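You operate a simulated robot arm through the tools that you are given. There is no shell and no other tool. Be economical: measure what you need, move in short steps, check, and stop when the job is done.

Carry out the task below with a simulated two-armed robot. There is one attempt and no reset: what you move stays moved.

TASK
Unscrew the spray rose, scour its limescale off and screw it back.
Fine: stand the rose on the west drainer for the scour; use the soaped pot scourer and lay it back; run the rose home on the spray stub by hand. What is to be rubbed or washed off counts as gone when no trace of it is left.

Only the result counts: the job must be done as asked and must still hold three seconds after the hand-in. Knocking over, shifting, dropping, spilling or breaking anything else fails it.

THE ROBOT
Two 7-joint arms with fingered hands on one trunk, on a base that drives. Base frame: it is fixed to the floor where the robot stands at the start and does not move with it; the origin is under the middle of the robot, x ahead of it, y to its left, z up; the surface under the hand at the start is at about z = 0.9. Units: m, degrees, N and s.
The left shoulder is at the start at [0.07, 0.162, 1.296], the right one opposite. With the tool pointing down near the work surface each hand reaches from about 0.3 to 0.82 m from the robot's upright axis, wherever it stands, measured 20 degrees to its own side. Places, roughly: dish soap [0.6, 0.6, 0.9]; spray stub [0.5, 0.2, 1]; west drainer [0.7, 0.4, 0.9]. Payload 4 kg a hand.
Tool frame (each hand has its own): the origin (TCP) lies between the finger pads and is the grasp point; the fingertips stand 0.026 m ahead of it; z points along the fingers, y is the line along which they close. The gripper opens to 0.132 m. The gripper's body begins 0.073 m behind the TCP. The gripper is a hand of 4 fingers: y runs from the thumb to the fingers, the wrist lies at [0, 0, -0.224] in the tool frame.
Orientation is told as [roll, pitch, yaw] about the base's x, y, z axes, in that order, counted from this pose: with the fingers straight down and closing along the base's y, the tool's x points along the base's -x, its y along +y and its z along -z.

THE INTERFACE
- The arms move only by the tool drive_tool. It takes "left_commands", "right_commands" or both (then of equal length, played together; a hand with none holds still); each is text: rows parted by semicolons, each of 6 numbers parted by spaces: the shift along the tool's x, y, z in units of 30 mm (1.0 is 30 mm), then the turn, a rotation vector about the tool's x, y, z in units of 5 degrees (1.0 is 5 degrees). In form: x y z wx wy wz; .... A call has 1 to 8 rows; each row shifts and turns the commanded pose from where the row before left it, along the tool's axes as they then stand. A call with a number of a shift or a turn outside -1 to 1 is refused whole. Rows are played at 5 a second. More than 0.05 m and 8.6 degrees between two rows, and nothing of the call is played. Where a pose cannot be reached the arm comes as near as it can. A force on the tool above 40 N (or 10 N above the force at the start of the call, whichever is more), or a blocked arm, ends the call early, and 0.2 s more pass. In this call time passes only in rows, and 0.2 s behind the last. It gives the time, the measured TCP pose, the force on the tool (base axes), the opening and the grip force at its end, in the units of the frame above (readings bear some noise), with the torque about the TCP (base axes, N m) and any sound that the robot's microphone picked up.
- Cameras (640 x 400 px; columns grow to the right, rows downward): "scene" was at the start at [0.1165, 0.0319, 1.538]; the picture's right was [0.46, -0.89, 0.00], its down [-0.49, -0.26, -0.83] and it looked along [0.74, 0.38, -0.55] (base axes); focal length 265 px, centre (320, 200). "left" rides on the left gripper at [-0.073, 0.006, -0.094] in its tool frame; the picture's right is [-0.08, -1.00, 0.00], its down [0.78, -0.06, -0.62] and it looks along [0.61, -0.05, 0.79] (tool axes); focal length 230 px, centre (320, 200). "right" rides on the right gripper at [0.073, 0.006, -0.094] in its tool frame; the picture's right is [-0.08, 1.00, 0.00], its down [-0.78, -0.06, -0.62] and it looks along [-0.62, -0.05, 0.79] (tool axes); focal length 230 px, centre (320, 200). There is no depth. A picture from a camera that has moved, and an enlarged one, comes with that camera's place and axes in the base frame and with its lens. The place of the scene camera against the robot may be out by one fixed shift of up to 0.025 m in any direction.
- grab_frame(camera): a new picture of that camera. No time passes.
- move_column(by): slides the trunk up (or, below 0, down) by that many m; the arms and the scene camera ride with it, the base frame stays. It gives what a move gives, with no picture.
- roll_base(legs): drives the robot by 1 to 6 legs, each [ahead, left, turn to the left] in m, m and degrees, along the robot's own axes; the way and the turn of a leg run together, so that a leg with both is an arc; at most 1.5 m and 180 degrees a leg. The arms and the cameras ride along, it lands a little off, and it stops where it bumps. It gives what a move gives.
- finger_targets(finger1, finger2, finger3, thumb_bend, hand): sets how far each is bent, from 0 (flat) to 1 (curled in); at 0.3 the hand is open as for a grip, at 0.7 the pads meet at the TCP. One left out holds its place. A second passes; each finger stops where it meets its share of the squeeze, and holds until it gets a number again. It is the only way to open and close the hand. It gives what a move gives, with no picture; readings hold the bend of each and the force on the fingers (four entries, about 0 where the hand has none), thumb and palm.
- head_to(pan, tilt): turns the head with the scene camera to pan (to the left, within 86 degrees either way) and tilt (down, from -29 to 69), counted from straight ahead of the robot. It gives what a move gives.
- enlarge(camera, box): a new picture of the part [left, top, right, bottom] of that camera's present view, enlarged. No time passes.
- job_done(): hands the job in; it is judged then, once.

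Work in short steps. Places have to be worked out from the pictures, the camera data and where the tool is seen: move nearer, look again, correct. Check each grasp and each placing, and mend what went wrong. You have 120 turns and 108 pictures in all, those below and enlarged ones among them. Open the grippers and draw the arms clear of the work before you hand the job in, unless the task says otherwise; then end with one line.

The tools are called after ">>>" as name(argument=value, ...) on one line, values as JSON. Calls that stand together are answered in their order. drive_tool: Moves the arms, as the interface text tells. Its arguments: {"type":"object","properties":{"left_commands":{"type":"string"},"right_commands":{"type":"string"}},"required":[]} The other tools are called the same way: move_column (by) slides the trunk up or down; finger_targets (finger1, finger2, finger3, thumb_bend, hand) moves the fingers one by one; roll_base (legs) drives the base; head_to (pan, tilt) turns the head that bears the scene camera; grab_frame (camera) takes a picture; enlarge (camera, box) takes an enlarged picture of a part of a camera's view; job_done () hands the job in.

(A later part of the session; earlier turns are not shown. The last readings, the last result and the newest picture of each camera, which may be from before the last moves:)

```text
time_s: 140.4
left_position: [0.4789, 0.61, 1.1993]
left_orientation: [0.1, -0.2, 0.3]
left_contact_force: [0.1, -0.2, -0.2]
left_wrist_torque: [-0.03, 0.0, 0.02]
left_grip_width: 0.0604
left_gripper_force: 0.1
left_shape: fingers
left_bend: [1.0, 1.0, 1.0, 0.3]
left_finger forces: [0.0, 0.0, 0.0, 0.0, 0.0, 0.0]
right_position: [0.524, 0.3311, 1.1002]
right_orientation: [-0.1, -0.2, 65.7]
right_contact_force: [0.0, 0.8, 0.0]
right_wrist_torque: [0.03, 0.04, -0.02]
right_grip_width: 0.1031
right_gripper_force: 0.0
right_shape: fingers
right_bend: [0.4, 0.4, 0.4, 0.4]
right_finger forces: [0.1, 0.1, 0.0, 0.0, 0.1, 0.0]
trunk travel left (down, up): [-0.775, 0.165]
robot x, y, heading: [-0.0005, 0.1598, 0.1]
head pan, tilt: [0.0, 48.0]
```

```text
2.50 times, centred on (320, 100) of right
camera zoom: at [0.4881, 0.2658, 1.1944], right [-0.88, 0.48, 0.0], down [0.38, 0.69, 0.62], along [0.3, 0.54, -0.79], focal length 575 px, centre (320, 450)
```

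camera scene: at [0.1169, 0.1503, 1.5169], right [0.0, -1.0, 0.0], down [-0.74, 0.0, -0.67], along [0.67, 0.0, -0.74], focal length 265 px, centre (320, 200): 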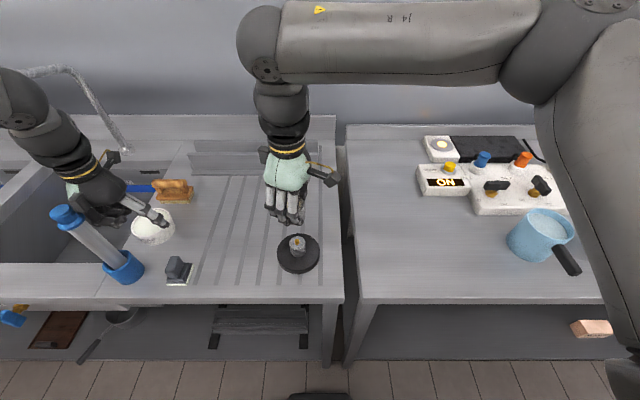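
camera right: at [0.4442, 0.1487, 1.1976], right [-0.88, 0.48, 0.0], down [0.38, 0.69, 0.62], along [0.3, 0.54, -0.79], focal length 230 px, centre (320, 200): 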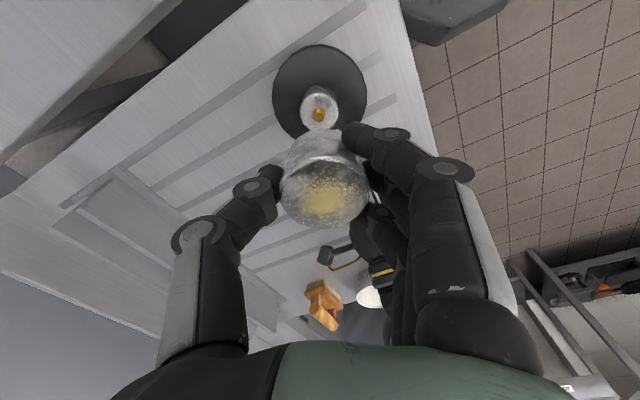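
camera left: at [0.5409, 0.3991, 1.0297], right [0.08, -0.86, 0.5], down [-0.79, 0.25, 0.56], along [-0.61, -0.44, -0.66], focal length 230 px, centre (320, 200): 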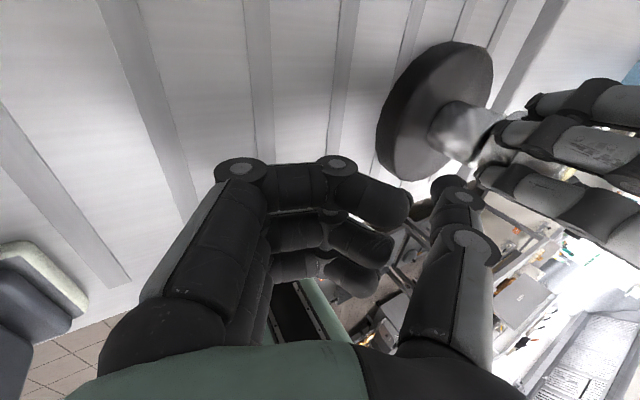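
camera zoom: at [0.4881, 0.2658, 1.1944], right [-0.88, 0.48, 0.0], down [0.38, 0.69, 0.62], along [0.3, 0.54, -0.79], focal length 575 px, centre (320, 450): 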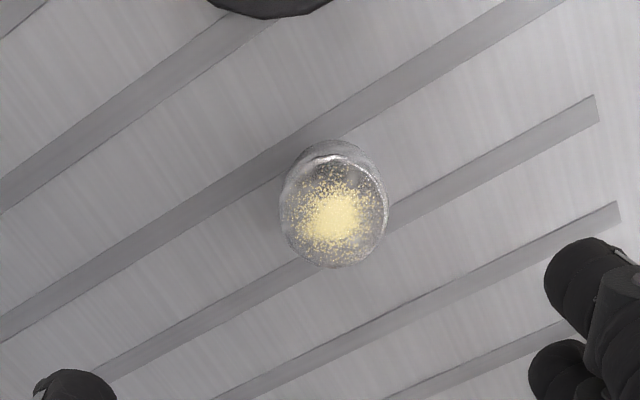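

The rose stands upright at ≈[0.52,0.331], top ≈0.938. To hold it from the robot's side while the left scours, I back the base off 0.15 m and shift 0.15 m left, after raising both hands.

>>> drive_tool(left_commands="0 0 -1 0 0 0; 0 0 -1 0 0 0; 0 0 0 0 0 0; 0 0 0 0 0 0; 0 0 0 0 0 0", right_commands="0 0 -1 0 0 0; 0 0 -1 0 0 0; 0 0 -1 0 0 0; 0 0 0 0 0 0; 0 0 0 0 0 0")

>>> roll_base(legs=[[-0.15, 0, 0], [0, 0.13, 0]])

>>> finger_targets(hand="left", finger1=0.3, finger2=0.3, finger3=0.3, thumb_bend=0.3)

>>> drive_tool(right_commands="0 0 0 0 0 1; 0 0 0 0 0 1; 0 0 0 0 0 1; 0 0 0 0 0 1; 0 0 0 0 0 1; 0 0 0 0 0 1; 0 0 0 0 0 1; 0 0 0 0 0 1")

>>> drive_tool(right_commands="0 0 0 0 0 1; 0 0 0 0 0 1; 0 0 0 0 0 1; 0 0 0 0 0 1; 0 0 0 0 0 1; 0 0 0 0 0 0")

>>> grab_frame(camera="scene")

```text
time_s: 141.6
left_position: [0.4808, 0.611, 1.2588]
left_orientation: [0.0, -0.2, 0.3]
left_contact_force: [0.9, -0.4, -0.5]
left_wrist_torque: [-0.02, 0.0, -0.02]
left_grip_width: 0.0606
left_gripper_force: 0.1
left_shape: fingers
left_bend: [1.0, 1.0, 1.0, 0.3]
left_finger forces: [0.0, 0.0, 0.1, 0.0, 0.0, 0.1]
right_position: [0.5247, 0.3123, 1.1867]
right_orientation: [0.7, -0.5, 64.5]
right_contact_force: [-0.9, -0.7, -0.3]
right_wrist_torque: [0.0, 0.01, 0.02]
right_grip_width: 0.1035
right_gripper_force: 0.1
right_shape: fingers
right_bend: [0.4, 0.4, 0.4, 0.4]
right_finger forces: [0.0, 0.0, 0.0, 0.0, 0.0, 0.0]
right hand out of reach, approached as far as the arm can: row 2, 3
trunk travel left (down, up): [-0.775, 0.165]
robot x, y, heading: [-0.0016, 0.1606, 0.0]
head pan, tilt: [0.0, 48.0]
```

```text
time_s: 143.9
left_position: [0.3299, 0.7394, 1.2606]
left_orientation: [0.1, -0.2, 0.3]
left_contact_force: [0.0, -0.4, 0.4]
left_wrist_torque: [0.01, 0.01, -0.01]
left_grip_width: 0.0608
left_gripper_force: 0.0
left_shape: fingers
left_bend: [1.0, 1.0, 1.0, 0.3]
left_finger forces: [0.0, 0.1, 0.1, 0.0, 0.0, 0.0]
right_position: [0.3732, 0.4403, 1.1921]
right_orientation: [0.5, -1.0, 64.4]
right_contact_force: [0.5, -0.3, 0.2]
right_wrist_torque: [0.02, 0.0, -0.03]
right_grip_width: 0.1032
right_gripper_force: 0.0
right_shape: fingers
right_bend: [0.4, 0.4, 0.4, 0.4]
right_finger forces: [0.0, 0.1, 0.1, 0.0, 0.0, 0.1]
trunk travel left (down, up): [-0.775, 0.165]
robot x, y, heading: [-0.1503, 0.2882, -0.2]
head pan, tilt: [0.0, 48.0]
```

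```text
time_s: 144.9
left_position: [0.3299, 0.7406, 1.2593]
left_orientation: [0.0, -0.1, 0.3]
left_contact_force: [-0.8, 0.5, -0.1]
left_wrist_torque: [0.01, 0.03, 0.01]
left_grip_width: 0.1364
left_gripper_force: 0.1
left_shape: fingers
left_bend: [0.3, 0.3, 0.3, 0.3]
left_finger forces: [0.0, 0.0, 0.0, 0.0, 0.0, 0.0]
right_position: [0.3757, 0.4382, 1.1929]
right_orientation: [0.6, -1.1, 64.3]
right_contact_force: [-0.2, -0.4, 0.0]
right_wrist_torque: [-0.01, 0.0, -0.06]
right_grip_width: 0.1034
right_gripper_force: 0.1
right_shape: fingers
right_bend: [0.4, 0.4, 0.4, 0.4]
right_finger forces: [0.1, 0.0, 0.1, 0.1, 0.0, 0.0]
trunk travel left (down, up): [-0.775, 0.165]
robot x, y, heading: [-0.1523, 0.2879, 0.0]
head pan, tilt: [0.0, 48.0]
```

```text
time_s: 146.7
left_position: [0.3295, 0.7405, 1.2583]
left_orientation: [0.1, -0.1, 0.2]
left_contact_force: [-0.6, 0.5, 0.9]
left_wrist_torque: [-0.02, 0.04, 0.02]
left_grip_width: 0.1364
left_gripper_force: 0.1
left_shape: fingers
left_bend: [0.3, 0.3, 0.3, 0.3]
left_finger forces: [0.0, 0.0, 0.0, 0.0, 0.0, 0.1]
right_position: [0.3755, 0.44, 1.1934]
right_orientation: [1.1, -0.5, 24.2]
right_contact_force: [0.0, 0.1, 1.0]
right_wrist_torque: [-0.02, -0.02, -0.01]
right_grip_width: 0.1033
right_gripper_force: 0.1
right_shape: fingers
right_bend: [0.4, 0.4, 0.4, 0.4]
right_finger forces: [0.0, 0.0, 0.0, 0.0, 0.1, 0.1]
trunk travel left (down, up): [-0.775, 0.165]
robot x, y, heading: [-0.1536, 0.2868, -0.1]
head pan, tilt: [0.0, 48.0]
```

```text
time_s: 148.1
left_position: [0.3287, 0.741, 1.2583]
left_orientation: [0.1, 0.0, 0.3]
left_contact_force: [-0.5, -0.2, -0.4]
left_wrist_torque: [0.0, 0.02, 0.01]
left_grip_width: 0.1366
left_gripper_force: 0.0
left_shape: fingers
left_bend: [0.3, 0.3, 0.3, 0.3]
left_finger forces: [0.0, 0.1, 0.1, 0.0, 0.1, 0.1]
right_position: [0.3754, 0.441, 1.1923]
right_orientation: [1.2, -0.2, -0.8]
right_contact_force: [-0.1, 0.5, 0.4]
right_wrist_torque: [-0.01, 0.01, 0.02]
right_grip_width: 0.1035
right_gripper_force: 0.1
right_shape: fingers
right_bend: [0.4, 0.4, 0.4, 0.4]
right_finger forces: [0.0, 0.0, 0.0, 0.0, 0.1, 0.0]
trunk travel left (down, up): [-0.775, 0.165]
robot x, y, heading: [-0.1559, 0.2874, 0.1]
head pan, tilt: [0.0, 48.0]
```

```text
31 pictures are left
camera scene: at [-0.035, 0.2802, 1.5169], right [0.0, -1.0, 0.0], down [-0.74, 0.0, -0.67], along [0.67, 0.0, -0.74], focal length 265 px, centre (320, 200)
```

scene: 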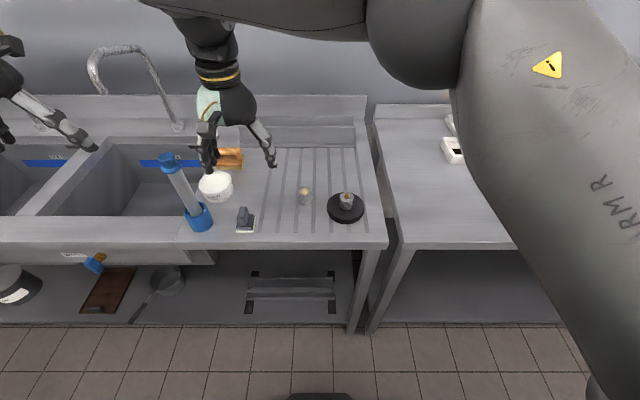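

I zoom on the scourer to get its orientation, and send the left hand above it at z≈1.12 while the right moves aside above the rose.

>>> drive_tool(left_commands="-0.55 -0.9 0 0 0 0; -0.55 -0.9 0 0 0 0; -0.55 -0.9 0 0 0 0; -0.55 -0.9 0.3 0 0 0; -0.55 -0.9 0.6 0 0 0; -0.3 -0.9 0.9 0 0 0; 0 -0.9 0.9 0 0 0; 0 -0.9 0.9 0 0 0", right_commands="-0.4 -0.9 0 0 0 0; -0.4 -0.9 0 0 0 0; -0.4 -0.9 0 0 0 0; 0 -0.9 0 0 0 0; 0 -0.5 0 0 0 0; 0 -0.5 0 0 0 0; 0 0 0 0 0 0; 0 0 0 0 0 0")

>>> drive_tool(left_commands="0 -0.3 0.6 0 0 0; 0 0 0 0 0 0")

>>> grab_frame(camera="left")

>>> enlarge(camera="scene", box=[210, 170, 290, 240])

```text
time_s: 149.9
left_position: [0.4175, 0.5238, 1.1577]
left_orientation: [0.0, -0.9, 0.2]
left_contact_force: [1.7, -1.1, 32.1]
left_wrist_torque: [2.86, -0.41, -0.15]
left_grip_width: 0.1525
left_gripper_force: 16.2
left_shape: fingers
left_bend: [0.18, 0.18, 0.3, 0.3]
left_finger forces: [16.9, 15.1, 0.0, 0.0, 0.0, 0.1]
right_position: [0.4038, 0.301, 1.1926]
right_orientation: [1.2, -0.4, -0.6]
right_contact_force: [0.2, -0.4, 0.1]
right_wrist_torque: [0.01, 0.01, -0.01]
right_grip_width: 0.1033
right_gripper_force: 0.0
right_shape: fingers
right_bend: [0.4, 0.4, 0.4, 0.4]
right_finger forces: [0.1, 0.1, 0.0, 0.1, 0.1, 0.0]
trunk travel left (down, up): [-0.775, 0.165]
robot x, y, heading: [-0.1482, 0.2884, -0.1]
head pan, tilt: [0.0, 48.0]
```

```text
time_s: 150.2
left_position: [0.4227, 0.5225, 1.1554]
left_orientation: [-0.1, -1.6, 0.4]
left_contact_force: [-0.5, -0.1, 38.3]
left_wrist_torque: [3.56, -0.33, 0.14]
left_grip_width: 0.1561
left_gripper_force: 19.1
left_shape: fingers
left_bend: [0.15, 0.15, 0.3, 0.3]
left_finger forces: [17.4, 20.7, 0.0, 0.1, 0.0, 0.0]
right_position: [0.4062, 0.3023, 1.1914]
right_orientation: [1.1, -0.1, -0.4]
right_contact_force: [0.1, 0.5, -0.4]
right_wrist_torque: [-0.02, -0.01, -0.03]
right_grip_width: 0.1029
right_gripper_force: 0.1
right_shape: fingers
right_bend: [0.4, 0.4, 0.4, 0.4]
right_finger forces: [0.1, 0.0, 0.1, 0.0, 0.1, 0.0]
trunk travel left (down, up): [-0.775, 0.165]
robot x, y, heading: [-0.1493, 0.2876, 0.1]
head pan, tilt: [0.0, 48.0]
stopped in row 1 (left hand): the force on the tool passed its limit at 46 N (the readings are from after the stop); the commanded pose is now the measured one
```

```text
30 pictures are left
camera left: at [0.4923, 0.5277, 1.2514], right [0.08, -1.0, 0.0], down [-0.8, -0.07, 0.59], along [-0.59, -0.05, -0.8], focal length 230 px, centre (320, 200)
```

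left: 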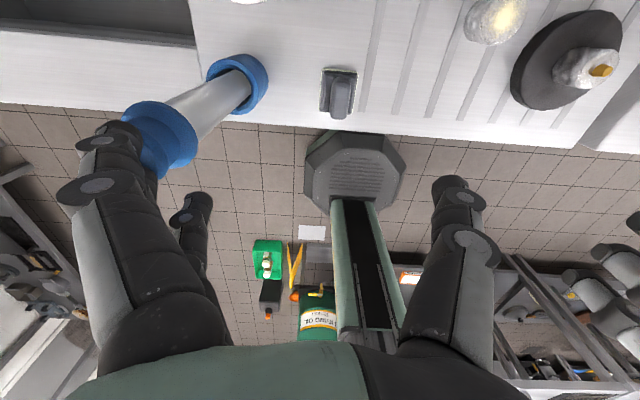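

```text
5.71 times, centred on (250, 205) of scene
camera zoom: at [-0.0384, 0.2781, 1.5175], right [0.0, -1.0, 0.0], down [-0.74, 0.0, -0.67], along [0.67, 0.0, -0.74], focal length 1516 px, centre (720, 171)
```

zoom: 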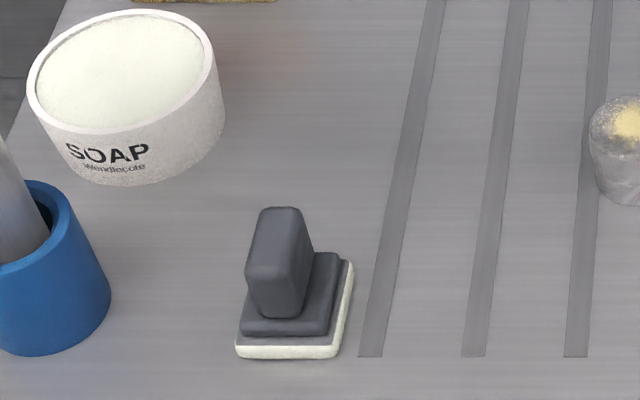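

The left fingers came down on the blue brush's top. I lift straight up at once and check it still stands.

>>> drive_tool(left_commands="0 0 -0.4 0 0 0; 0 0 -0.8 0 0 0; 0 0 -0.8 0 0 0; 0 0 -0.5 0 0 0")

>>> grab_frame(camera="left")

```text
time_s: 151.2
left_position: [0.4008, 0.5369, 1.2114]
left_orientation: [-0.3, -1.2, 0.2]
left_contact_force: [-0.1, 0.1, 0.5]
left_wrist_torque: [0.01, 0.0, 0.02]
left_grip_width: 0.1371
left_gripper_force: 0.0
left_shape: fingers
left_bend: [0.3, 0.3, 0.3, 0.3]
left_finger forces: [0.0, 0.0, 0.0, 0.0, 0.0, 0.1]
left hand out of reach, approached as far as the arm can: row 2, 3, 4
right_position: [0.4088, 0.3022, 1.1913]
right_orientation: [1.0, -0.1, -0.6]
right_contact_force: [-0.3, 0.1, 0.4]
right_wrist_torque: [0.02, -0.03, 0.03]
right_grip_width: 0.1031
right_gripper_force: 0.0
right_shape: fingers
right_bend: [0.4, 0.4, 0.4, 0.4]
right_finger forces: [0.0, 0.0, 0.1, 0.0, 0.0, 0.1]
trunk travel left (down, up): [-0.775, 0.165]
robot x, y, heading: [-0.1527, 0.2885, -0.1]
head pan, tilt: [0.0, 48.0]
```

```text
28 pictures are left
camera left: at [0.4707, 0.5429, 1.3065], right [0.08, -1.0, 0.01], down [-0.8, -0.06, 0.6], along [-0.6, -0.06, -0.8], focal length 230 px, centre (320, 200)
```

left: 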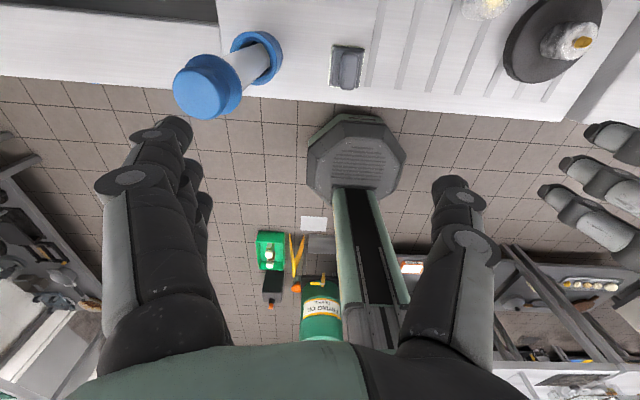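

The brush still stands. Scourer handle judged at ≈[0.425,0.497], long axis along x, so yaw 0 fits. I narrow the fingers to clear the brush, centre above, then descend.

>>> finger_targets(hand="left", finger1=0.47, finger2=0.47, finger3=0.47, thumb_bend=0.47)

>>> drive_tool(left_commands="-0.4 -0.67 0 0 0.24 0; -0.4 -0.67 0 0 0 0; 0 0 1 0 0 0; 0 0 1 0 0 0; 0 0 1 0 0 0; 0 0 0.7 0 0 0")

>>> grab_frame(camera="left")

```text
time_s: 152.2
left_position: [0.3997, 0.5371, 1.2112]
left_orientation: [-0.4, -1.2, 0.4]
left_contact_force: [0.0, 0.4, -0.2]
left_wrist_torque: [0.0, 0.01, 0.0]
left_grip_width: 0.0815
left_gripper_force: 0.0
left_shape: fingers
left_bend: [0.47, 0.47, 0.47, 0.47]
left_finger forces: [0.1, 0.1, 0.0, 0.0, 0.0, 0.1]
right_position: [0.4082, 0.3024, 1.1894]
right_orientation: [1.2, -0.1, -0.7]
right_contact_force: [1.3, 1.0, -0.1]
right_wrist_torque: [0.0, 0.01, 0.01]
right_grip_width: 0.1031
right_gripper_force: 0.0
right_shape: fingers
right_bend: [0.4, 0.4, 0.4, 0.4]
right_finger forces: [0.0, 0.1, 0.0, 0.0, 0.0, 0.0]
trunk travel left (down, up): [-0.775, 0.165]
robot x, y, heading: [-0.1472, 0.2889, -0.2]
head pan, tilt: [0.0, 48.0]
```

```text
time_s: 153.6
left_position: [0.392, 0.5197, 1.0813]
left_orientation: [-0.3, 0.3, 0.3]
left_contact_force: [0.5, 0.3, 0.7]
left_wrist_torque: [0.01, 0.0, 0.03]
left_grip_width: 0.0817
left_gripper_force: 0.1
left_shape: fingers
left_bend: [0.47, 0.47, 0.47, 0.47]
left_finger forces: [0.0, 0.1, 0.1, 0.0, 0.0, 0.1]
left hand out of reach, approached as far as the arm can: row 1, 2
right_position: [0.4097, 0.3034, 1.1898]
right_orientation: [1.1, 0.0, -0.6]
right_contact_force: [0.0, -0.5, -0.3]
right_wrist_torque: [0.01, 0.0, 0.02]
right_grip_width: 0.1032
right_gripper_force: 0.1
right_shape: fingers
right_bend: [0.4, 0.4, 0.4, 0.4]
right_finger forces: [0.0, 0.0, 0.1, 0.0, 0.0, 0.0]
trunk travel left (down, up): [-0.775, 0.165]
robot x, y, heading: [-0.1553, 0.2886, -0.0]
head pan, tilt: [0.0, 48.0]
```

```text
27 pictures are left
camera left: at [0.4648, 0.5251, 1.1745], right [0.08, -1.0, 0.0], down [-0.78, -0.06, 0.62], along [-0.62, -0.05, -0.78], focal length 230 px, centre (320, 200)
```

left: 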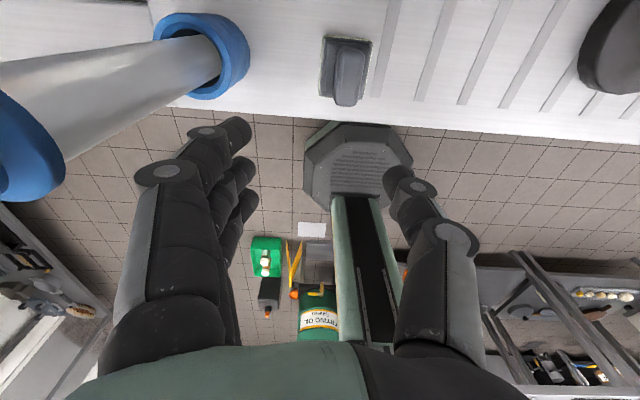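

Handle confirmed at ≈[0.424,0.497]. Centre and descend onto it.

>>> drive_tool(left_commands="-0.55 -0.38 0 0 0 0; -0.55 -0.38 0 0 0 0; 0 0 1 0 0 0; 0 0 1 0 0 0; 0 0 0.6 0 0 0")

>>> grab_frame(camera="left")

```text
time_s: 154.8
left_position: [0.4076, 0.5127, 1.0067]
left_orientation: [-0.4, 0.2, 0.3]
left_contact_force: [0.2, -0.7, 0.3]
left_wrist_torque: [-0.02, 0.01, 0.0]
left_grip_width: 0.0813
left_gripper_force: 0.1
left_shape: fingers
left_bend: [0.47, 0.47, 0.47, 0.47]
left_finger forces: [0.0, 0.0, 0.0, 0.1, 0.0, 0.0]
left hand out of reach, approached as far as the arm can: row 2, 3, 4, 5
right_position: [0.4097, 0.3037, 1.1884]
right_orientation: [1.1, -0.1, -0.6]
right_contact_force: [-0.7, 0.0, -0.8]
right_wrist_torque: [0.02, 0.01, 0.01]
right_grip_width: 0.1034
right_gripper_force: 0.2
right_shape: fingers
right_bend: [0.4, 0.4, 0.4, 0.4]
right_finger forces: [0.0, 0.1, 0.0, 0.0, 0.0, 0.0]
trunk travel left (down, up): [-0.775, 0.165]
robot x, y, heading: [-0.1535, 0.2879, -0.2]
head pan, tilt: [0.0, 48.0]
```

```text
26 pictures are left
camera left: at [0.4811, 0.5179, 1.1014], right [0.08, -1.0, 0.0], down [-0.78, -0.06, 0.62], along [-0.62, -0.05, -0.79], focal length 230 px, centre (320, 200)
```

left: 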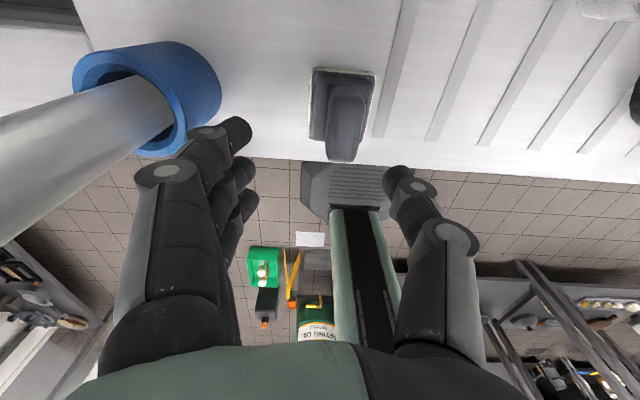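

The left arm is at a joint limit just short of the handle, so I shift the base 5 cm forward and 6 cm right, raising the left first so nothing is brushed.

>>> drive_tool(left_commands="0 0 -1 0 0 0; 0 0.5 -1 0 0 0; 0 0 -1 0 0 0")

>>> roll_base(legs=[[0.06, -0.09, 0]])

```text
time_s: 155.6
left_position: [0.4069, 0.5259, 1.0977]
left_orientation: [-0.2, 0.3, 0.3]
left_contact_force: [0.0, 0.6, -0.7]
left_wrist_torque: [0.04, -0.04, -0.04]
left_grip_width: 0.0814
left_gripper_force: 0.0
left_shape: fingers
left_bend: [0.47, 0.47, 0.47, 0.47]
left_finger forces: [0.0, 0.0, 0.1, 0.1, 0.0, 0.0]
right_position: [0.409, 0.3027, 1.1908]
right_orientation: [1.1, 0.0, -0.7]
right_contact_force: [0.2, -0.4, 0.4]
right_wrist_torque: [-0.01, -0.01, -0.02]
right_grip_width: 0.1029
right_gripper_force: 0.1
right_shape: fingers
right_bend: [0.4, 0.4, 0.4, 0.4]
right_finger forces: [0.0, 0.0, 0.0, 0.0, 0.0, 0.1]
trunk travel left (down, up): [-0.775, 0.165]
robot x, y, heading: [-0.1544, 0.2873, 0.0]
head pan, tilt: [0.0, 48.0]
```

```text
time_s: 156.8
left_position: [0.4669, 0.4405, 1.0966]
left_orientation: [-0.2, 0.2, 0.2]
left_contact_force: [0.2, 0.0, -0.6]
left_wrist_torque: [0.0, -0.01, -0.01]
left_grip_width: 0.0812
left_gripper_force: 0.1
left_shape: fingers
left_bend: [0.47, 0.47, 0.47, 0.47]
left_finger forces: [0.1, 0.1, 0.0, 0.1, 0.1, 0.0]
right_position: [0.4668, 0.2152, 1.1891]
right_orientation: [1.0, -0.2, -0.5]
right_contact_force: [-0.7, -0.4, 0.7]
right_wrist_torque: [-0.03, 0.0, 0.02]
right_grip_width: 0.1032
right_gripper_force: 0.1
right_shape: fingers
right_bend: [0.4, 0.4, 0.4, 0.4]
right_finger forces: [0.0, 0.0, 0.0, 0.0, 0.1, 0.1]
trunk travel left (down, up): [-0.775, 0.165]
robot x, y, heading: [-0.0892, 0.1984, 0.2]
head pan, tilt: [0.0, 48.0]
```

Now the handle lies well within reach; I move over it and descend to grip height.

>>> drive_tool(left_commands="0.7 0.94 0 0 0 0; 0.7 0.94 0 0 0 0; 0 0 1 0 0 0; 0 0 1 0 0 0; 0 0 1 0 0 0; 0 0 1 0 0 0; 0 0 0.6 0 0 0")

>>> grab_frame(camera="left")

```text
time_s: 158.4
left_position: [0.4237, 0.493, 0.9596]
left_orientation: [-0.3, 0.3, 0.2]
left_contact_force: [0.2, 0.4, 0.3]
left_wrist_torque: [-0.02, 0.01, 0.01]
left_grip_width: 0.0813
left_gripper_force: 0.1
left_shape: fingers
left_bend: [0.47, 0.47, 0.47, 0.47]
left_finger forces: [0.0, 0.0, 0.0, 0.1, 0.0, 0.0]
right_position: [0.469, 0.2142, 1.1897]
right_orientation: [1.1, -0.1, -0.4]
right_contact_force: [0.0, 0.2, -1.0]
right_wrist_torque: [-0.03, 0.04, 0.0]
right_grip_width: 0.1034
right_gripper_force: 0.0
right_shape: fingers
right_bend: [0.4, 0.4, 0.4, 0.4]
right_finger forces: [0.0, 0.0, 0.0, 0.0, 0.1, 0.0]
trunk travel left (down, up): [-0.775, 0.165]
robot x, y, heading: [-0.0926, 0.1991, 0.0]
head pan, tilt: [0.0, 48.0]
```

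```text
25 pictures are left
camera left: at [0.498, 0.4991, 1.0532], right [0.08, -1.0, 0.0], down [-0.78, -0.06, 0.62], along [-0.62, -0.05, -0.78], focal length 230 px, centre (320, 200)
```

left: 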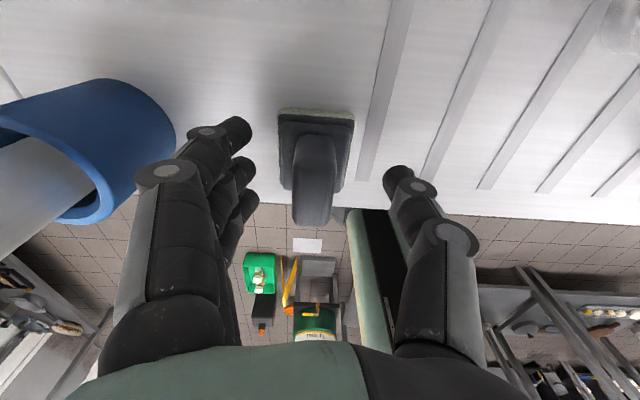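

Handle sits centred between the fingers. Lower a few millimetres and close.

>>> drive_tool(left_commands="0 0.05 0.2 0 0 0; 0 0 0 0 0 0")

>>> finger_targets(hand="left", finger1=0.75, finger2=0.75, finger3=0.75, thumb_bend=0.72)

>>> drive_tool(left_commands="0 0 -0.3 0 0 0; 0 0 -0.7 0 0 0; 0 0 -1 0 0 0; 0 0 -1 0 0 0; 0 0 -1 0 0 0")

>>> grab_frame(camera="left")

>>> grab_frame(camera="scene")

```text
time_s: 159.0
left_position: [0.4237, 0.4947, 0.9539]
left_orientation: [-0.2, 0.3, 0.3]
left_contact_force: [0.1, 0.0, -0.3]
left_wrist_torque: [-0.01, 0.0, -0.04]
left_grip_width: 0.0814
left_gripper_force: 0.0
left_shape: fingers
left_bend: [0.47, 0.47, 0.47, 0.47]
left_finger forces: [0.1, 0.1, 0.0, 0.1, 0.0, 0.1]
right_position: [0.4685, 0.2142, 1.1897]
right_orientation: [1.1, -0.1, -0.6]
right_contact_force: [-0.5, 0.3, -0.3]
right_wrist_torque: [-0.02, 0.0, -0.01]
right_grip_width: 0.103
right_gripper_force: 0.1
right_shape: fingers
right_bend: [0.4, 0.4, 0.4, 0.4]
right_finger forces: [0.0, 0.0, 0.0, 0.1, 0.0, 0.0]
trunk travel left (down, up): [-0.775, 0.165]
robot x, y, heading: [-0.0901, 0.1969, 0.0]
head pan, tilt: [0.0, 48.0]
```

```text
time_s: 160.0
left_position: [0.4236, 0.4952, 0.9533]
left_orientation: [-0.2, 0.3, 0.3]
left_contact_force: [-0.3, 0.5, 0.4]
left_wrist_torque: [0.0, -0.02, 0.03]
left_grip_width: 0.026
left_gripper_force: 18.1
left_shape: fingers
left_bend: [0.72, 0.69, 0.72, 0.66]
left_finger forces: [5.2, 8.0, 4.8, 0.0, 18.4, 0.0]
right_position: [0.4688, 0.2141, 1.1887]
right_orientation: [1.1, -0.1, -0.5]
right_contact_force: [-0.7, -0.2, -0.3]
right_wrist_torque: [0.01, 0.04, 0.01]
right_grip_width: 0.103
right_gripper_force: 0.0
right_shape: fingers
right_bend: [0.4, 0.4, 0.4, 0.4]
right_finger forces: [0.0, 0.0, 0.0, 0.0, 0.0, 0.0]
trunk travel left (down, up): [-0.775, 0.165]
robot x, y, heading: [-0.0908, 0.2016, 0.2]
head pan, tilt: [0.0, 48.0]
```

```text
time_s: 161.2
left_position: [0.4233, 0.496, 1.0738]
left_orientation: [-0.2, 0.3, 0.3]
left_contact_force: [0.5, 0.4, -1.2]
left_wrist_torque: [0.01, 0.01, -0.04]
left_grip_width: 0.0261
left_gripper_force: 17.9
left_shape: fingers
left_bend: [0.72, 0.69, 0.72, 0.66]
left_finger forces: [4.9, 8.2, 4.7, 0.0, 18.0, 0.1]
right_position: [0.4675, 0.2132, 1.1903]
right_orientation: [1.1, 0.0, -0.4]
right_contact_force: [-0.1, -0.2, -0.6]
right_wrist_torque: [-0.06, 0.0, -0.03]
right_grip_width: 0.1032
right_gripper_force: 0.1
right_shape: fingers
right_bend: [0.4, 0.4, 0.4, 0.4]
right_finger forces: [0.0, 0.0, 0.0, 0.0, 0.0, 0.1]
trunk travel left (down, up): [-0.775, 0.165]
robot x, y, heading: [-0.094, 0.2026, -0.1]
head pan, tilt: [0.0, 48.0]
```

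```text
24 pictures are left
camera left: at [0.4979, 0.5007, 1.1678], right [0.08, -1.0, 0.0], down [-0.78, -0.06, 0.62], along [-0.62, -0.05, -0.78], focal length 230 px, centre (320, 200)
```

left: 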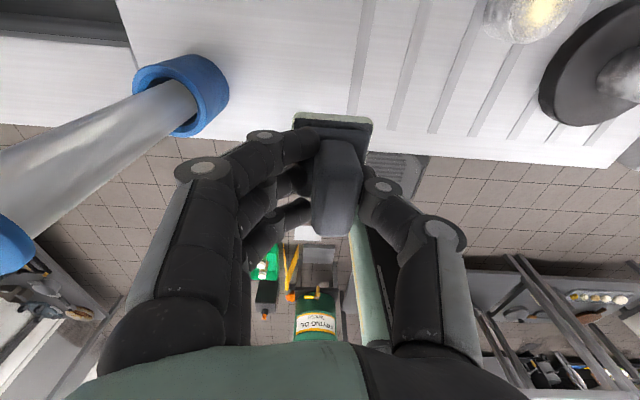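

```text
23 pictures are left
camera scene: at [0.0238, 0.1905, 1.517], right [0.0, -1.0, 0.0], down [-0.74, 0.0, -0.67], along [0.67, 0.0, -0.74], focal length 265 px, centre (320, 200)
```

scene: 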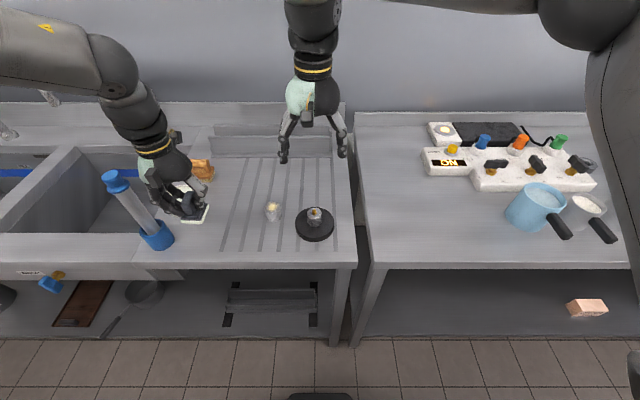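

Scourer is held (rest pose TCP [0.4236,0.4952,0.9533] noted for laying back). I go to the soap bowl ≈[0.55,0.60]: first along +x, then +y, and look.

>>> drive_tool(left_commands="-0.9 0 -0.2 0 0 0; -0.9 0 -0.2 0 0 0; -0.9 0 -0.2 0 0 0; -0.9 0 -0.2 0 0 0; -0.6 0.6 0 0 0 0; 0 0.95 0 0 0 0; 0 0.95 0 0 0 0; 0 0.95 0 0 0 0")

>>> grab_frame(camera="left")

>>> enlarge(camera="scene", box=[110, 100, 250, 220])

```text
time_s: 163.0
left_position: [0.537, 0.6066, 1.0943]
left_orientation: [-0.2, 0.4, 0.2]
left_contact_force: [0.2, 0.0, -1.4]
left_wrist_torque: [0.02, 0.01, -0.04]
left_grip_width: 0.026
left_gripper_force: 17.4
left_shape: fingers
left_bend: [0.72, 0.69, 0.72, 0.66]
left_finger forces: [4.9, 7.9, 4.6, 0.0, 17.8, 0.0]
left hand out of reach, approached as far as the arm can: row 4, 5
right_position: [0.4677, 0.2143, 1.1892]
right_orientation: [1.0, -0.1, -0.6]
right_contact_force: [-0.3, 0.5, 0.3]
right_wrist_torque: [0.0, -0.01, 0.03]
right_grip_width: 0.1034
right_gripper_force: 0.1
right_shape: fingers
right_bend: [0.4, 0.4, 0.4, 0.4]
right_finger forces: [0.0, 0.0, 0.1, 0.1, 0.0, 0.0]
trunk travel left (down, up): [-0.775, 0.165]
robot x, y, heading: [-0.0914, 0.2019, -0.2]
head pan, tilt: [0.0, 48.0]
```

```text
22 pictures are left
camera left: at [0.611, 0.612, 1.1883], right [0.08, -1.0, 0.0], down [-0.78, -0.06, 0.62], along [-0.62, -0.05, -0.78], focal length 230 px, centre (320, 200)
```

left: 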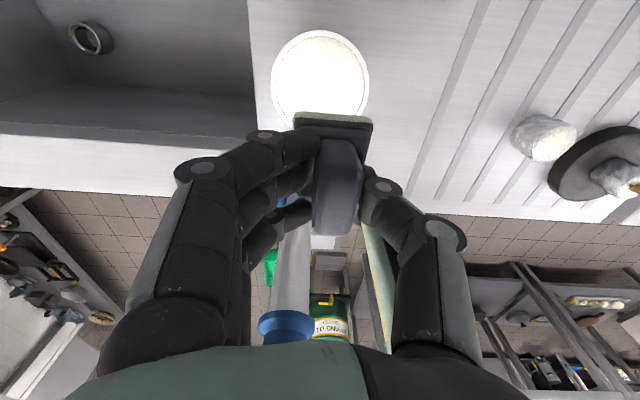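

```text
3.33 times, centred on (180, 160) of scene
camera zoom: at [0.0247, 0.192, 1.5169], right [0.0, -1.0, 0.0], down [-0.74, 0.0, -0.67], along [0.67, 0.0, -0.74], focal length 884 px, centre (787, 333)
```

zoom: 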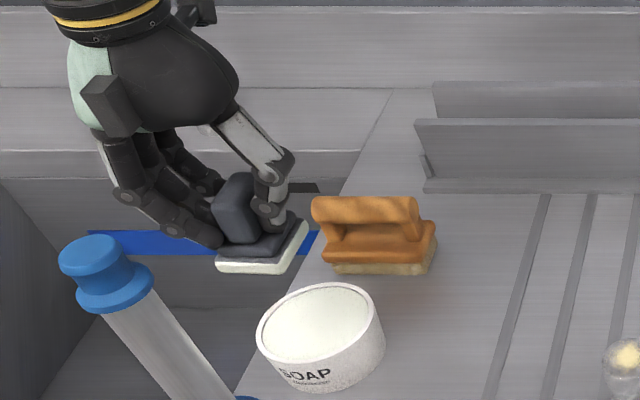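

Bowl centre ≈[0.565,0.608] (rim ≈0.94). I centre the pad over it and lower near the soap, then check.

>>> drive_tool(left_commands="-0.57 0.14 0 0 0 0; -0.56 0.14 0 0 0 0; 0 0 0.8 0 0 0; 0 0 0.8 0 0 0; 0 0 0.6 0 0 0; 0 0 0 0 0 0")

>>> enlarge(camera="scene", box=[130, 120, 250, 230])

```text
time_s: 164.4
left_position: [0.551, 0.6081, 1.0278]
left_orientation: [-0.2, 0.0, 0.4]
left_contact_force: [-0.1, -0.2, 0.1]
left_wrist_torque: [0.01, 0.0, 0.01]
left_grip_width: 0.026
left_gripper_force: 17.4
left_shape: fingers
left_bend: [0.72, 0.69, 0.72, 0.66]
left_finger forces: [4.9, 7.9, 4.5, 0.0, 17.8, 0.1]
left hand out of reach, approached as far as the arm can: row 2
right_position: [0.4668, 0.2151, 1.1901]
right_orientation: [1.1, -0.1, -0.4]
right_contact_force: [0.1, 0.4, 0.3]
right_wrist_torque: [0.0, 0.01, -0.04]
right_grip_width: 0.1031
right_gripper_force: 0.2
right_shape: fingers
right_bend: [0.4, 0.4, 0.4, 0.4]
right_finger forces: [0.0, 0.1, 0.0, 0.1, 0.0, 0.0]
trunk travel left (down, up): [-0.775, 0.165]
robot x, y, heading: [-0.0914, 0.1995, 0.1]
head pan, tilt: [0.0, 48.0]
```

```text
3.64 times, centred on (190, 175) of scene
camera zoom: at [0.0246, 0.1906, 1.517], right [0.0, -1.0, 0.0], down [-0.74, 0.0, -0.67], along [0.67, 0.0, -0.74], focal length 964 px, centre (793, 291)
```

zoom: 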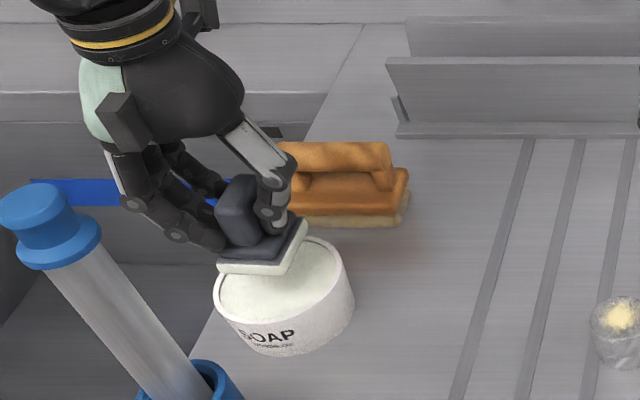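

Pad and bowl align within a few millimetres. I lower to touch the soap lightly.

>>> drive_tool(left_commands="0 0.05 0.5 0 0 0; 0 0 0.3 0 0 0; 0 0 0.2 0 0 0; 0 0 0.1 0 0 0; 0 0 0 0 0 0")

>>> drive_tool(left_commands="0 0 0.08 0 0 0; 0 0 0.08 0 0 0; 0 0 0 0 0 0")

```text
time_s: 165.6
left_position: [0.5453, 0.6118, 0.9969]
left_orientation: [-0.1, 0.2, 0.3]
left_contact_force: [-1.1, -0.7, -0.2]
left_wrist_torque: [0.0, -0.02, -0.01]
left_grip_width: 0.0262
left_gripper_force: 18.0
left_shape: fingers
left_bend: [0.72, 0.69, 0.72, 0.66]
left_finger forces: [5.0, 7.9, 4.6, 0.1, 17.9, 0.1]
left hand out of reach, approached as far as the arm can: row 1, 3
right_position: [0.4686, 0.2143, 1.1899]
right_orientation: [1.1, -0.1, -0.5]
right_contact_force: [-0.3, 0.0, 0.4]
right_wrist_torque: [0.02, -0.02, -0.01]
right_grip_width: 0.1033
right_gripper_force: 0.0
right_shape: fingers
right_bend: [0.4, 0.4, 0.4, 0.4]
right_finger forces: [0.0, 0.0, 0.1, 0.0, 0.0, 0.0]
trunk travel left (down, up): [-0.775, 0.165]
robot x, y, heading: [-0.0911, 0.2024, -0.3]
head pan, tilt: [0.0, 48.0]
```

```text
time_s: 166.4
left_position: [0.5451, 0.6117, 0.9952]
left_orientation: [-0.3, 0.0, 0.3]
left_contact_force: [4.7, 3.2, 13.5]
left_wrist_torque: [-0.27, -0.16, 0.1]
left_grip_width: 0.026
left_gripper_force: 22.6
left_shape: fingers
left_bend: [0.72, 0.69, 0.72, 0.67]
left_finger forces: [7.0, 7.9, 6.7, 0.0, 24.0, 0.1]
right_position: [0.4674, 0.214, 1.1907]
right_orientation: [1.2, 0.0, -0.5]
right_contact_force: [0.4, 0.1, 0.1]
right_wrist_torque: [-0.01, -0.03, 0.01]
right_grip_width: 0.1032
right_gripper_force: 0.1
right_shape: fingers
right_bend: [0.4, 0.4, 0.4, 0.4]
right_finger forces: [0.1, 0.1, 0.1, 0.1, 0.0, 0.0]
trunk travel left (down, up): [-0.775, 0.165]
robot x, y, heading: [-0.0932, 0.2021, -0.1]
head pan, tilt: [0.0, 48.0]
```

Contact, but x stopped at 0.545, so part of the pad may have met the rim. I lift and look at the pad and bowl.

>>> drive_tool(left_commands="0 0 -0.2 0 0 0; 0 0 -0.5 0 0 0; 0 0 -0.8 0 0 0; 0 0 -0.8 0 0 0")

>>> enlarge(camera="scene", box=[140, 130, 240, 230])

```text
time_s: 167.4
left_position: [0.5473, 0.6106, 1.0605]
left_orientation: [-0.2, 0.3, 0.2]
left_contact_force: [-0.9, 0.0, -1.3]
left_wrist_torque: [0.03, 0.0, -0.01]
left_grip_width: 0.026
left_gripper_force: 16.9
left_shape: fingers
left_bend: [0.72, 0.7, 0.72, 0.66]
left_finger forces: [4.9, 7.3, 5.1, 0.1, 17.7, 0.0]
right_position: [0.4687, 0.2143, 1.1883]
right_orientation: [1.1, -0.2, -0.5]
right_contact_force: [0.2, -0.4, 0.1]
right_wrist_torque: [0.02, -0.03, -0.01]
right_grip_width: 0.1033
right_gripper_force: 0.1
right_shape: fingers
right_bend: [0.4, 0.4, 0.4, 0.4]
right_finger forces: [0.0, 0.1, 0.0, 0.0, 0.1, 0.0]
trunk travel left (down, up): [-0.775, 0.165]
robot x, y, heading: [-0.0908, 0.1955, 0.1]
head pan, tilt: [0.0, 48.0]
```

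```text
4.00 times, centred on (190, 180) of scene
camera zoom: at [0.0248, 0.1907, 1.5169], right [0.0, -1.0, 0.0], down [-0.74, 0.0, -0.67], along [0.67, 0.0, -0.74], focal length 1061 px, centre (840, 280)
```

zoom: 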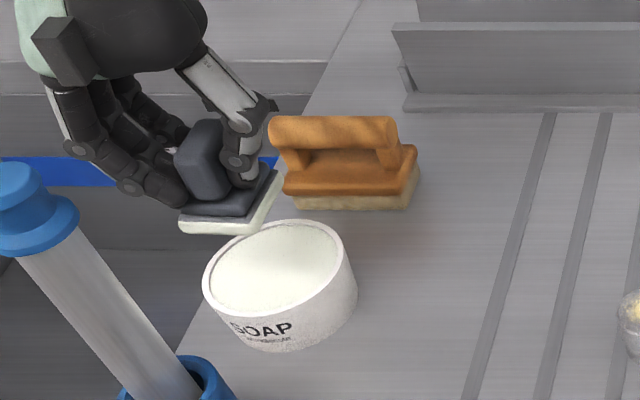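

I nudge the base 4 cm forward to give the left arm the missing reach and dip again, centred.

>>> roll_base(legs=[[0.04, 0.0, 0]])

>>> grab_frame(camera="left")

```text
time_s: 168.3
left_position: [0.5807, 0.6115, 1.0655]
left_orientation: [-0.1, -0.1, 0.4]
left_contact_force: [-0.7, 0.2, -0.8]
left_wrist_torque: [0.0, -0.1, 0.0]
left_grip_width: 0.026
left_gripper_force: 16.8
left_shape: fingers
left_bend: [0.72, 0.7, 0.72, 0.66]
left_finger forces: [4.8, 7.2, 5.1, 0.0, 17.6, 0.1]
right_position: [0.5006, 0.2137, 1.1942]
right_orientation: [1.1, -0.6, -0.3]
right_contact_force: [-2.0, -0.5, -0.3]
right_wrist_torque: [0.04, -0.07, 0.01]
right_grip_width: 0.1034
right_gripper_force: 0.1
right_shape: fingers
right_bend: [0.4, 0.4, 0.4, 0.4]
right_finger forces: [0.1, 0.0, 0.1, 0.0, 0.1, 0.0]
trunk travel left (down, up): [-0.775, 0.165]
robot x, y, heading: [-0.0522, 0.2026, 0.1]
head pan, tilt: [0.0, 48.0]
```

```text
18 pictures are left
camera left: at [0.6534, 0.6168, 1.1598], right [0.08, -1.0, 0.0], down [-0.79, -0.06, 0.62], along [-0.61, -0.05, -0.79], focal length 230 px, centre (320, 200)
```

left: 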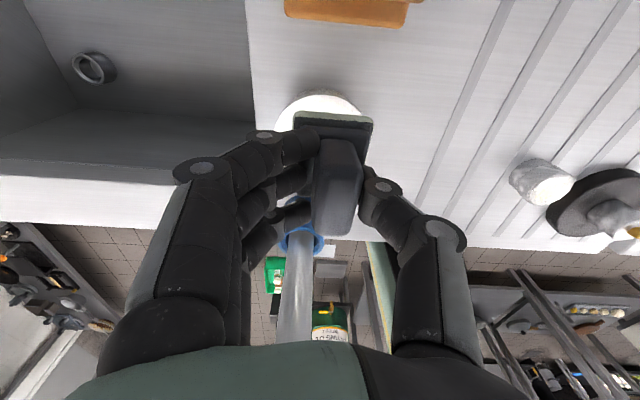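

Bowl centre refined to ≈[0.56,0.61]; I shift the pad to suit and dip.

>>> drive_tool(left_commands="0.43 0.2 0.5 0 0 0; 0 0 0.7 0 0 0; 0 0 0.6 0 0 0; 0 0 0.3 0 0 0; 0 0 0.15 0 0 0; 0 0 0 0 0 0")

>>> drive_tool(left_commands="0 0 0.07 0 0 0; 0 0 0.07 0 0 0; 0 0 0 0 0 0")

```text
time_s: 169.7
left_position: [0.5727, 0.6178, 0.9953]
left_orientation: [-0.1, 0.2, 0.3]
left_contact_force: [0.3, 2.4, 8.2]
left_wrist_torque: [-0.17, -0.04, -0.01]
left_grip_width: 0.0257
left_gripper_force: 20.6
left_shape: fingers
left_bend: [0.72, 0.7, 0.72, 0.66]
left_finger forces: [6.5, 7.0, 6.3, 0.1, 21.5, 0.0]
right_position: [0.5069, 0.2155, 1.1902]
right_orientation: [1.2, -0.1, -0.3]
right_contact_force: [-0.1, -0.6, 0.1]
right_wrist_torque: [0.0, 0.0, -0.01]
right_grip_width: 0.103
right_gripper_force: 0.0
right_shape: fingers
right_bend: [0.4, 0.4, 0.4, 0.4]
right_finger forces: [0.0, 0.0, 0.1, 0.0, 0.0, 0.0]
trunk travel left (down, up): [-0.775, 0.165]
robot x, y, heading: [-0.0537, 0.201, 0.1]
head pan, tilt: [0.0, 48.0]
```

```text
time_s: 170.5
left_position: [0.5733, 0.6171, 0.9937]
left_orientation: [-0.1, -0.2, 0.3]
left_contact_force: [4.0, 7.1, 32.2]
left_wrist_torque: [-0.27, -0.13, 0.07]
left_grip_width: 0.0261
left_gripper_force: 30.4
left_shape: fingers
left_bend: [0.72, 0.7, 0.73, 0.68]
left_finger forces: [8.2, 12.0, 8.0, 0.1, 32.5, 0.0]
right_position: [0.5047, 0.2132, 1.1924]
right_orientation: [1.2, -0.3, -0.4]
right_contact_force: [-0.7, -0.7, 0.2]
right_wrist_torque: [0.03, 0.0, 0.0]
right_grip_width: 0.103
right_gripper_force: 0.1
right_shape: fingers
right_bend: [0.4, 0.4, 0.4, 0.4]
right_finger forces: [0.0, 0.0, 0.1, 0.2, 0.1, 0.0]
trunk travel left (down, up): [-0.775, 0.165]
robot x, y, heading: [-0.0552, 0.2015, 0.1]
head pan, tilt: [0.0, 48.0]
```

Soaped (firm contact on the soap plane, ≈0.942). I lift, bring the left back over the drainer, move the right aside, and shift the base so the rose is in the left's reach.

>>> drive_tool(left_commands="0 0 -0.3 0 0 0; 0 0 -0.8 0 0 0; 0 0 -1 0 0 0; 0 0 -1 0 0 0; 0.3 -0.9 0 0 0 0; 0.3 -0.9 0 0 0 0; 0.3 -0.9 0 0 0 0; 0.3 -0.9 0 0 0 0", right_commands="0 0 0 0 0 0; 0 -0.9 0 0 0 0; 0 -0.9 0 0 0 0; 0 -0.9 0 0 0 0; 0 -0.9 0 0 0 0; 0 -0.9 0 0 0 0; 0 0 0 0 0 0; 0 0 0 0 0 0")

>>> roll_base(legs=[[0.05, -0.05, 0]])

>>> drive_tool(left_commands="0 0 0 0 0 0")

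```text
time_s: 172.3
left_position: [0.539, 0.5075, 1.0823]
left_orientation: [-0.1, 0.3, 0.5]
left_contact_force: [0.5, 0.0, -1.2]
left_wrist_torque: [0.02, -0.01, -0.03]
left_grip_width: 0.026
left_gripper_force: 16.9
left_shape: fingers
left_bend: [0.73, 0.7, 0.73, 0.66]
left_finger forces: [4.9, 6.8, 5.0, 0.1, 17.8, 0.0]
right_position: [0.5059, 0.0796, 1.1881]
right_orientation: [1.2, -0.1, -0.4]
right_contact_force: [0.6, -0.5, -0.2]
right_wrist_torque: [0.01, 0.0, -0.01]
right_grip_width: 0.1033
right_gripper_force: 0.1
right_shape: fingers
right_bend: [0.4, 0.4, 0.4, 0.4]
right_finger forces: [0.1, 0.1, 0.0, 0.1, 0.1, 0.1]
trunk travel left (down, up): [-0.775, 0.165]
robot x, y, heading: [-0.0554, 0.1961, 0.2]
head pan, tilt: [0.0, 48.0]
```

```text
time_s: 173.3
left_position: [0.584, 0.465, 1.0826]
left_orientation: [-0.4, 0.1, 0.5]
left_contact_force: [0.0, -0.4, -0.2]
left_wrist_torque: [-0.03, -0.02, 0.0]
left_grip_width: 0.026
left_gripper_force: 17.1
left_shape: fingers
left_bend: [0.73, 0.7, 0.73, 0.66]
left_finger forces: [4.9, 6.8, 5.1, 0.0, 17.7, 0.0]
right_position: [0.5511, 0.0358, 1.1914]
right_orientation: [0.8, -0.3, -0.2]
right_contact_force: [-0.4, 0.3, 0.4]
right_wrist_torque: [-0.05, -0.03, 0.04]
right_grip_width: 0.1034
right_gripper_force: 0.0
right_shape: fingers
right_bend: [0.4, 0.4, 0.4, 0.4]
right_finger forces: [0.1, 0.1, 0.0, 0.0, 0.0, 0.0]
trunk travel left (down, up): [-0.775, 0.165]
robot x, y, heading: [-0.0057, 0.1508, -0.1]
head pan, tilt: [0.0, 48.0]
```

```text
time_s: 173.7
left_position: [0.5856, 0.4618, 1.0821]
left_orientation: [-0.2, 0.2, 0.4]
left_contact_force: [0.2, 1.0, 0.0]
left_wrist_torque: [0.02, 0.0, -0.03]
left_grip_width: 0.0258
left_gripper_force: 16.8
left_shape: fingers
left_bend: [0.73, 0.7, 0.73, 0.66]
left_finger forces: [4.8, 6.8, 5.1, 0.0, 17.7, 0.0]
right_position: [0.554, 0.0317, 1.1896]
right_orientation: [1.0, -0.2, -0.3]
right_contact_force: [0.6, 0.2, 0.9]
right_wrist_torque: [-0.01, -0.06, 0.02]
right_grip_width: 0.1033
right_gripper_force: 0.0
right_shape: fingers
right_bend: [0.4, 0.4, 0.4, 0.4]
right_finger forces: [0.0, 0.0, 0.0, 0.0, 0.0, 0.0]
trunk travel left (down, up): [-0.775, 0.165]
robot x, y, heading: [-0.0064, 0.1538, -0.1]
head pan, tilt: [0.0, 48.0]
```

Left goes over the rose: TCP target [0.527,0.338], z 1.03, then a look.

>>> drive_tool(left_commands="0.4 -0.83 0 0 0 0; 0.4 -0.83 0 0 0 0; 0.4 -0.83 0 0 0 0; 0.4 -0.83 0 0 0 0; 0.35 -0.81 0.6 0 0 0; 0 0 0.9 0 0 0; 0 0 0 0 0 0")

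>>> grab_frame(camera="left")

>>> enlarge(camera="scene", box=[210, 150, 310, 250])

```text
time_s: 175.3
left_position: [0.5276, 0.3375, 1.0393]
left_orientation: [-0.2, 0.1, 0.5]
left_contact_force: [-0.3, -0.3, -0.4]
left_wrist_torque: [0.04, -0.04, 0.05]
left_grip_width: 0.0257
left_gripper_force: 17.2
left_shape: fingers
left_bend: [0.73, 0.7, 0.73, 0.66]
left_finger forces: [4.9, 6.7, 5.0, 0.0, 17.6, 0.0]
right_position: [0.5554, 0.0324, 1.1884]
right_orientation: [1.1, -0.2, -0.3]
right_contact_force: [0.2, 0.6, -0.4]
right_wrist_torque: [-0.03, -0.01, -0.02]
right_grip_width: 0.1034
right_gripper_force: 0.0
right_shape: fingers
right_bend: [0.4, 0.4, 0.4, 0.4]
right_finger forces: [0.1, 0.0, 0.0, 0.1, 0.0, 0.0]
trunk travel left (down, up): [-0.775, 0.165]
robot x, y, heading: [-0.004, 0.1514, 0.1]
head pan, tilt: [0.0, 48.0]
```

```text
17 pictures are left
camera left: at [0.6017, 0.3435, 1.1323], right [0.09, -1.0, 0.01], down [-0.78, -0.06, 0.62], along [-0.62, -0.06, -0.79], focal length 230 px, centre (320, 200)
```

left: 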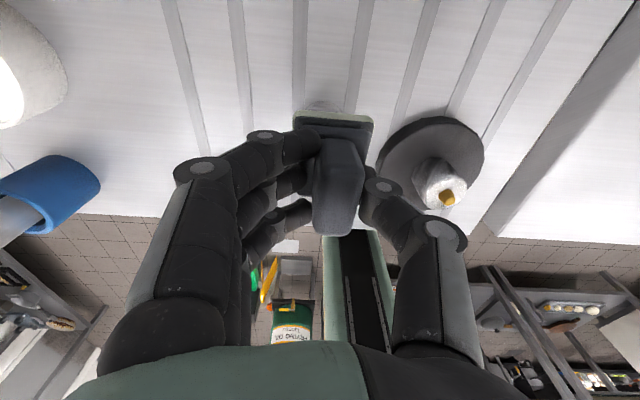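

```text
4.00 times, centred on (260, 200) of scene
camera zoom: at [0.1123, 0.1415, 1.517], right [0.0, -1.0, 0.0], down [-0.74, 0.0, -0.67], along [0.67, 0.0, -0.74], focal length 1061 px, centre (560, 200)
```

zoom: 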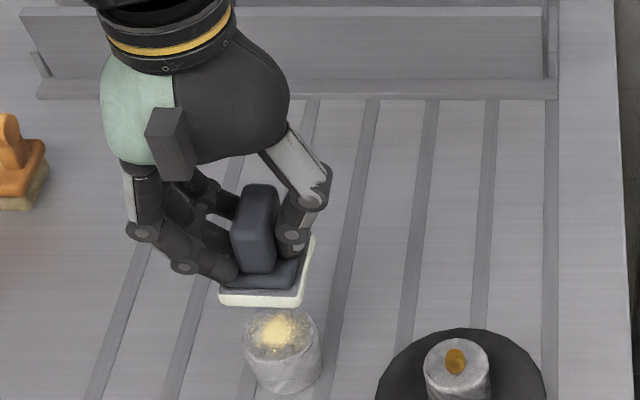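

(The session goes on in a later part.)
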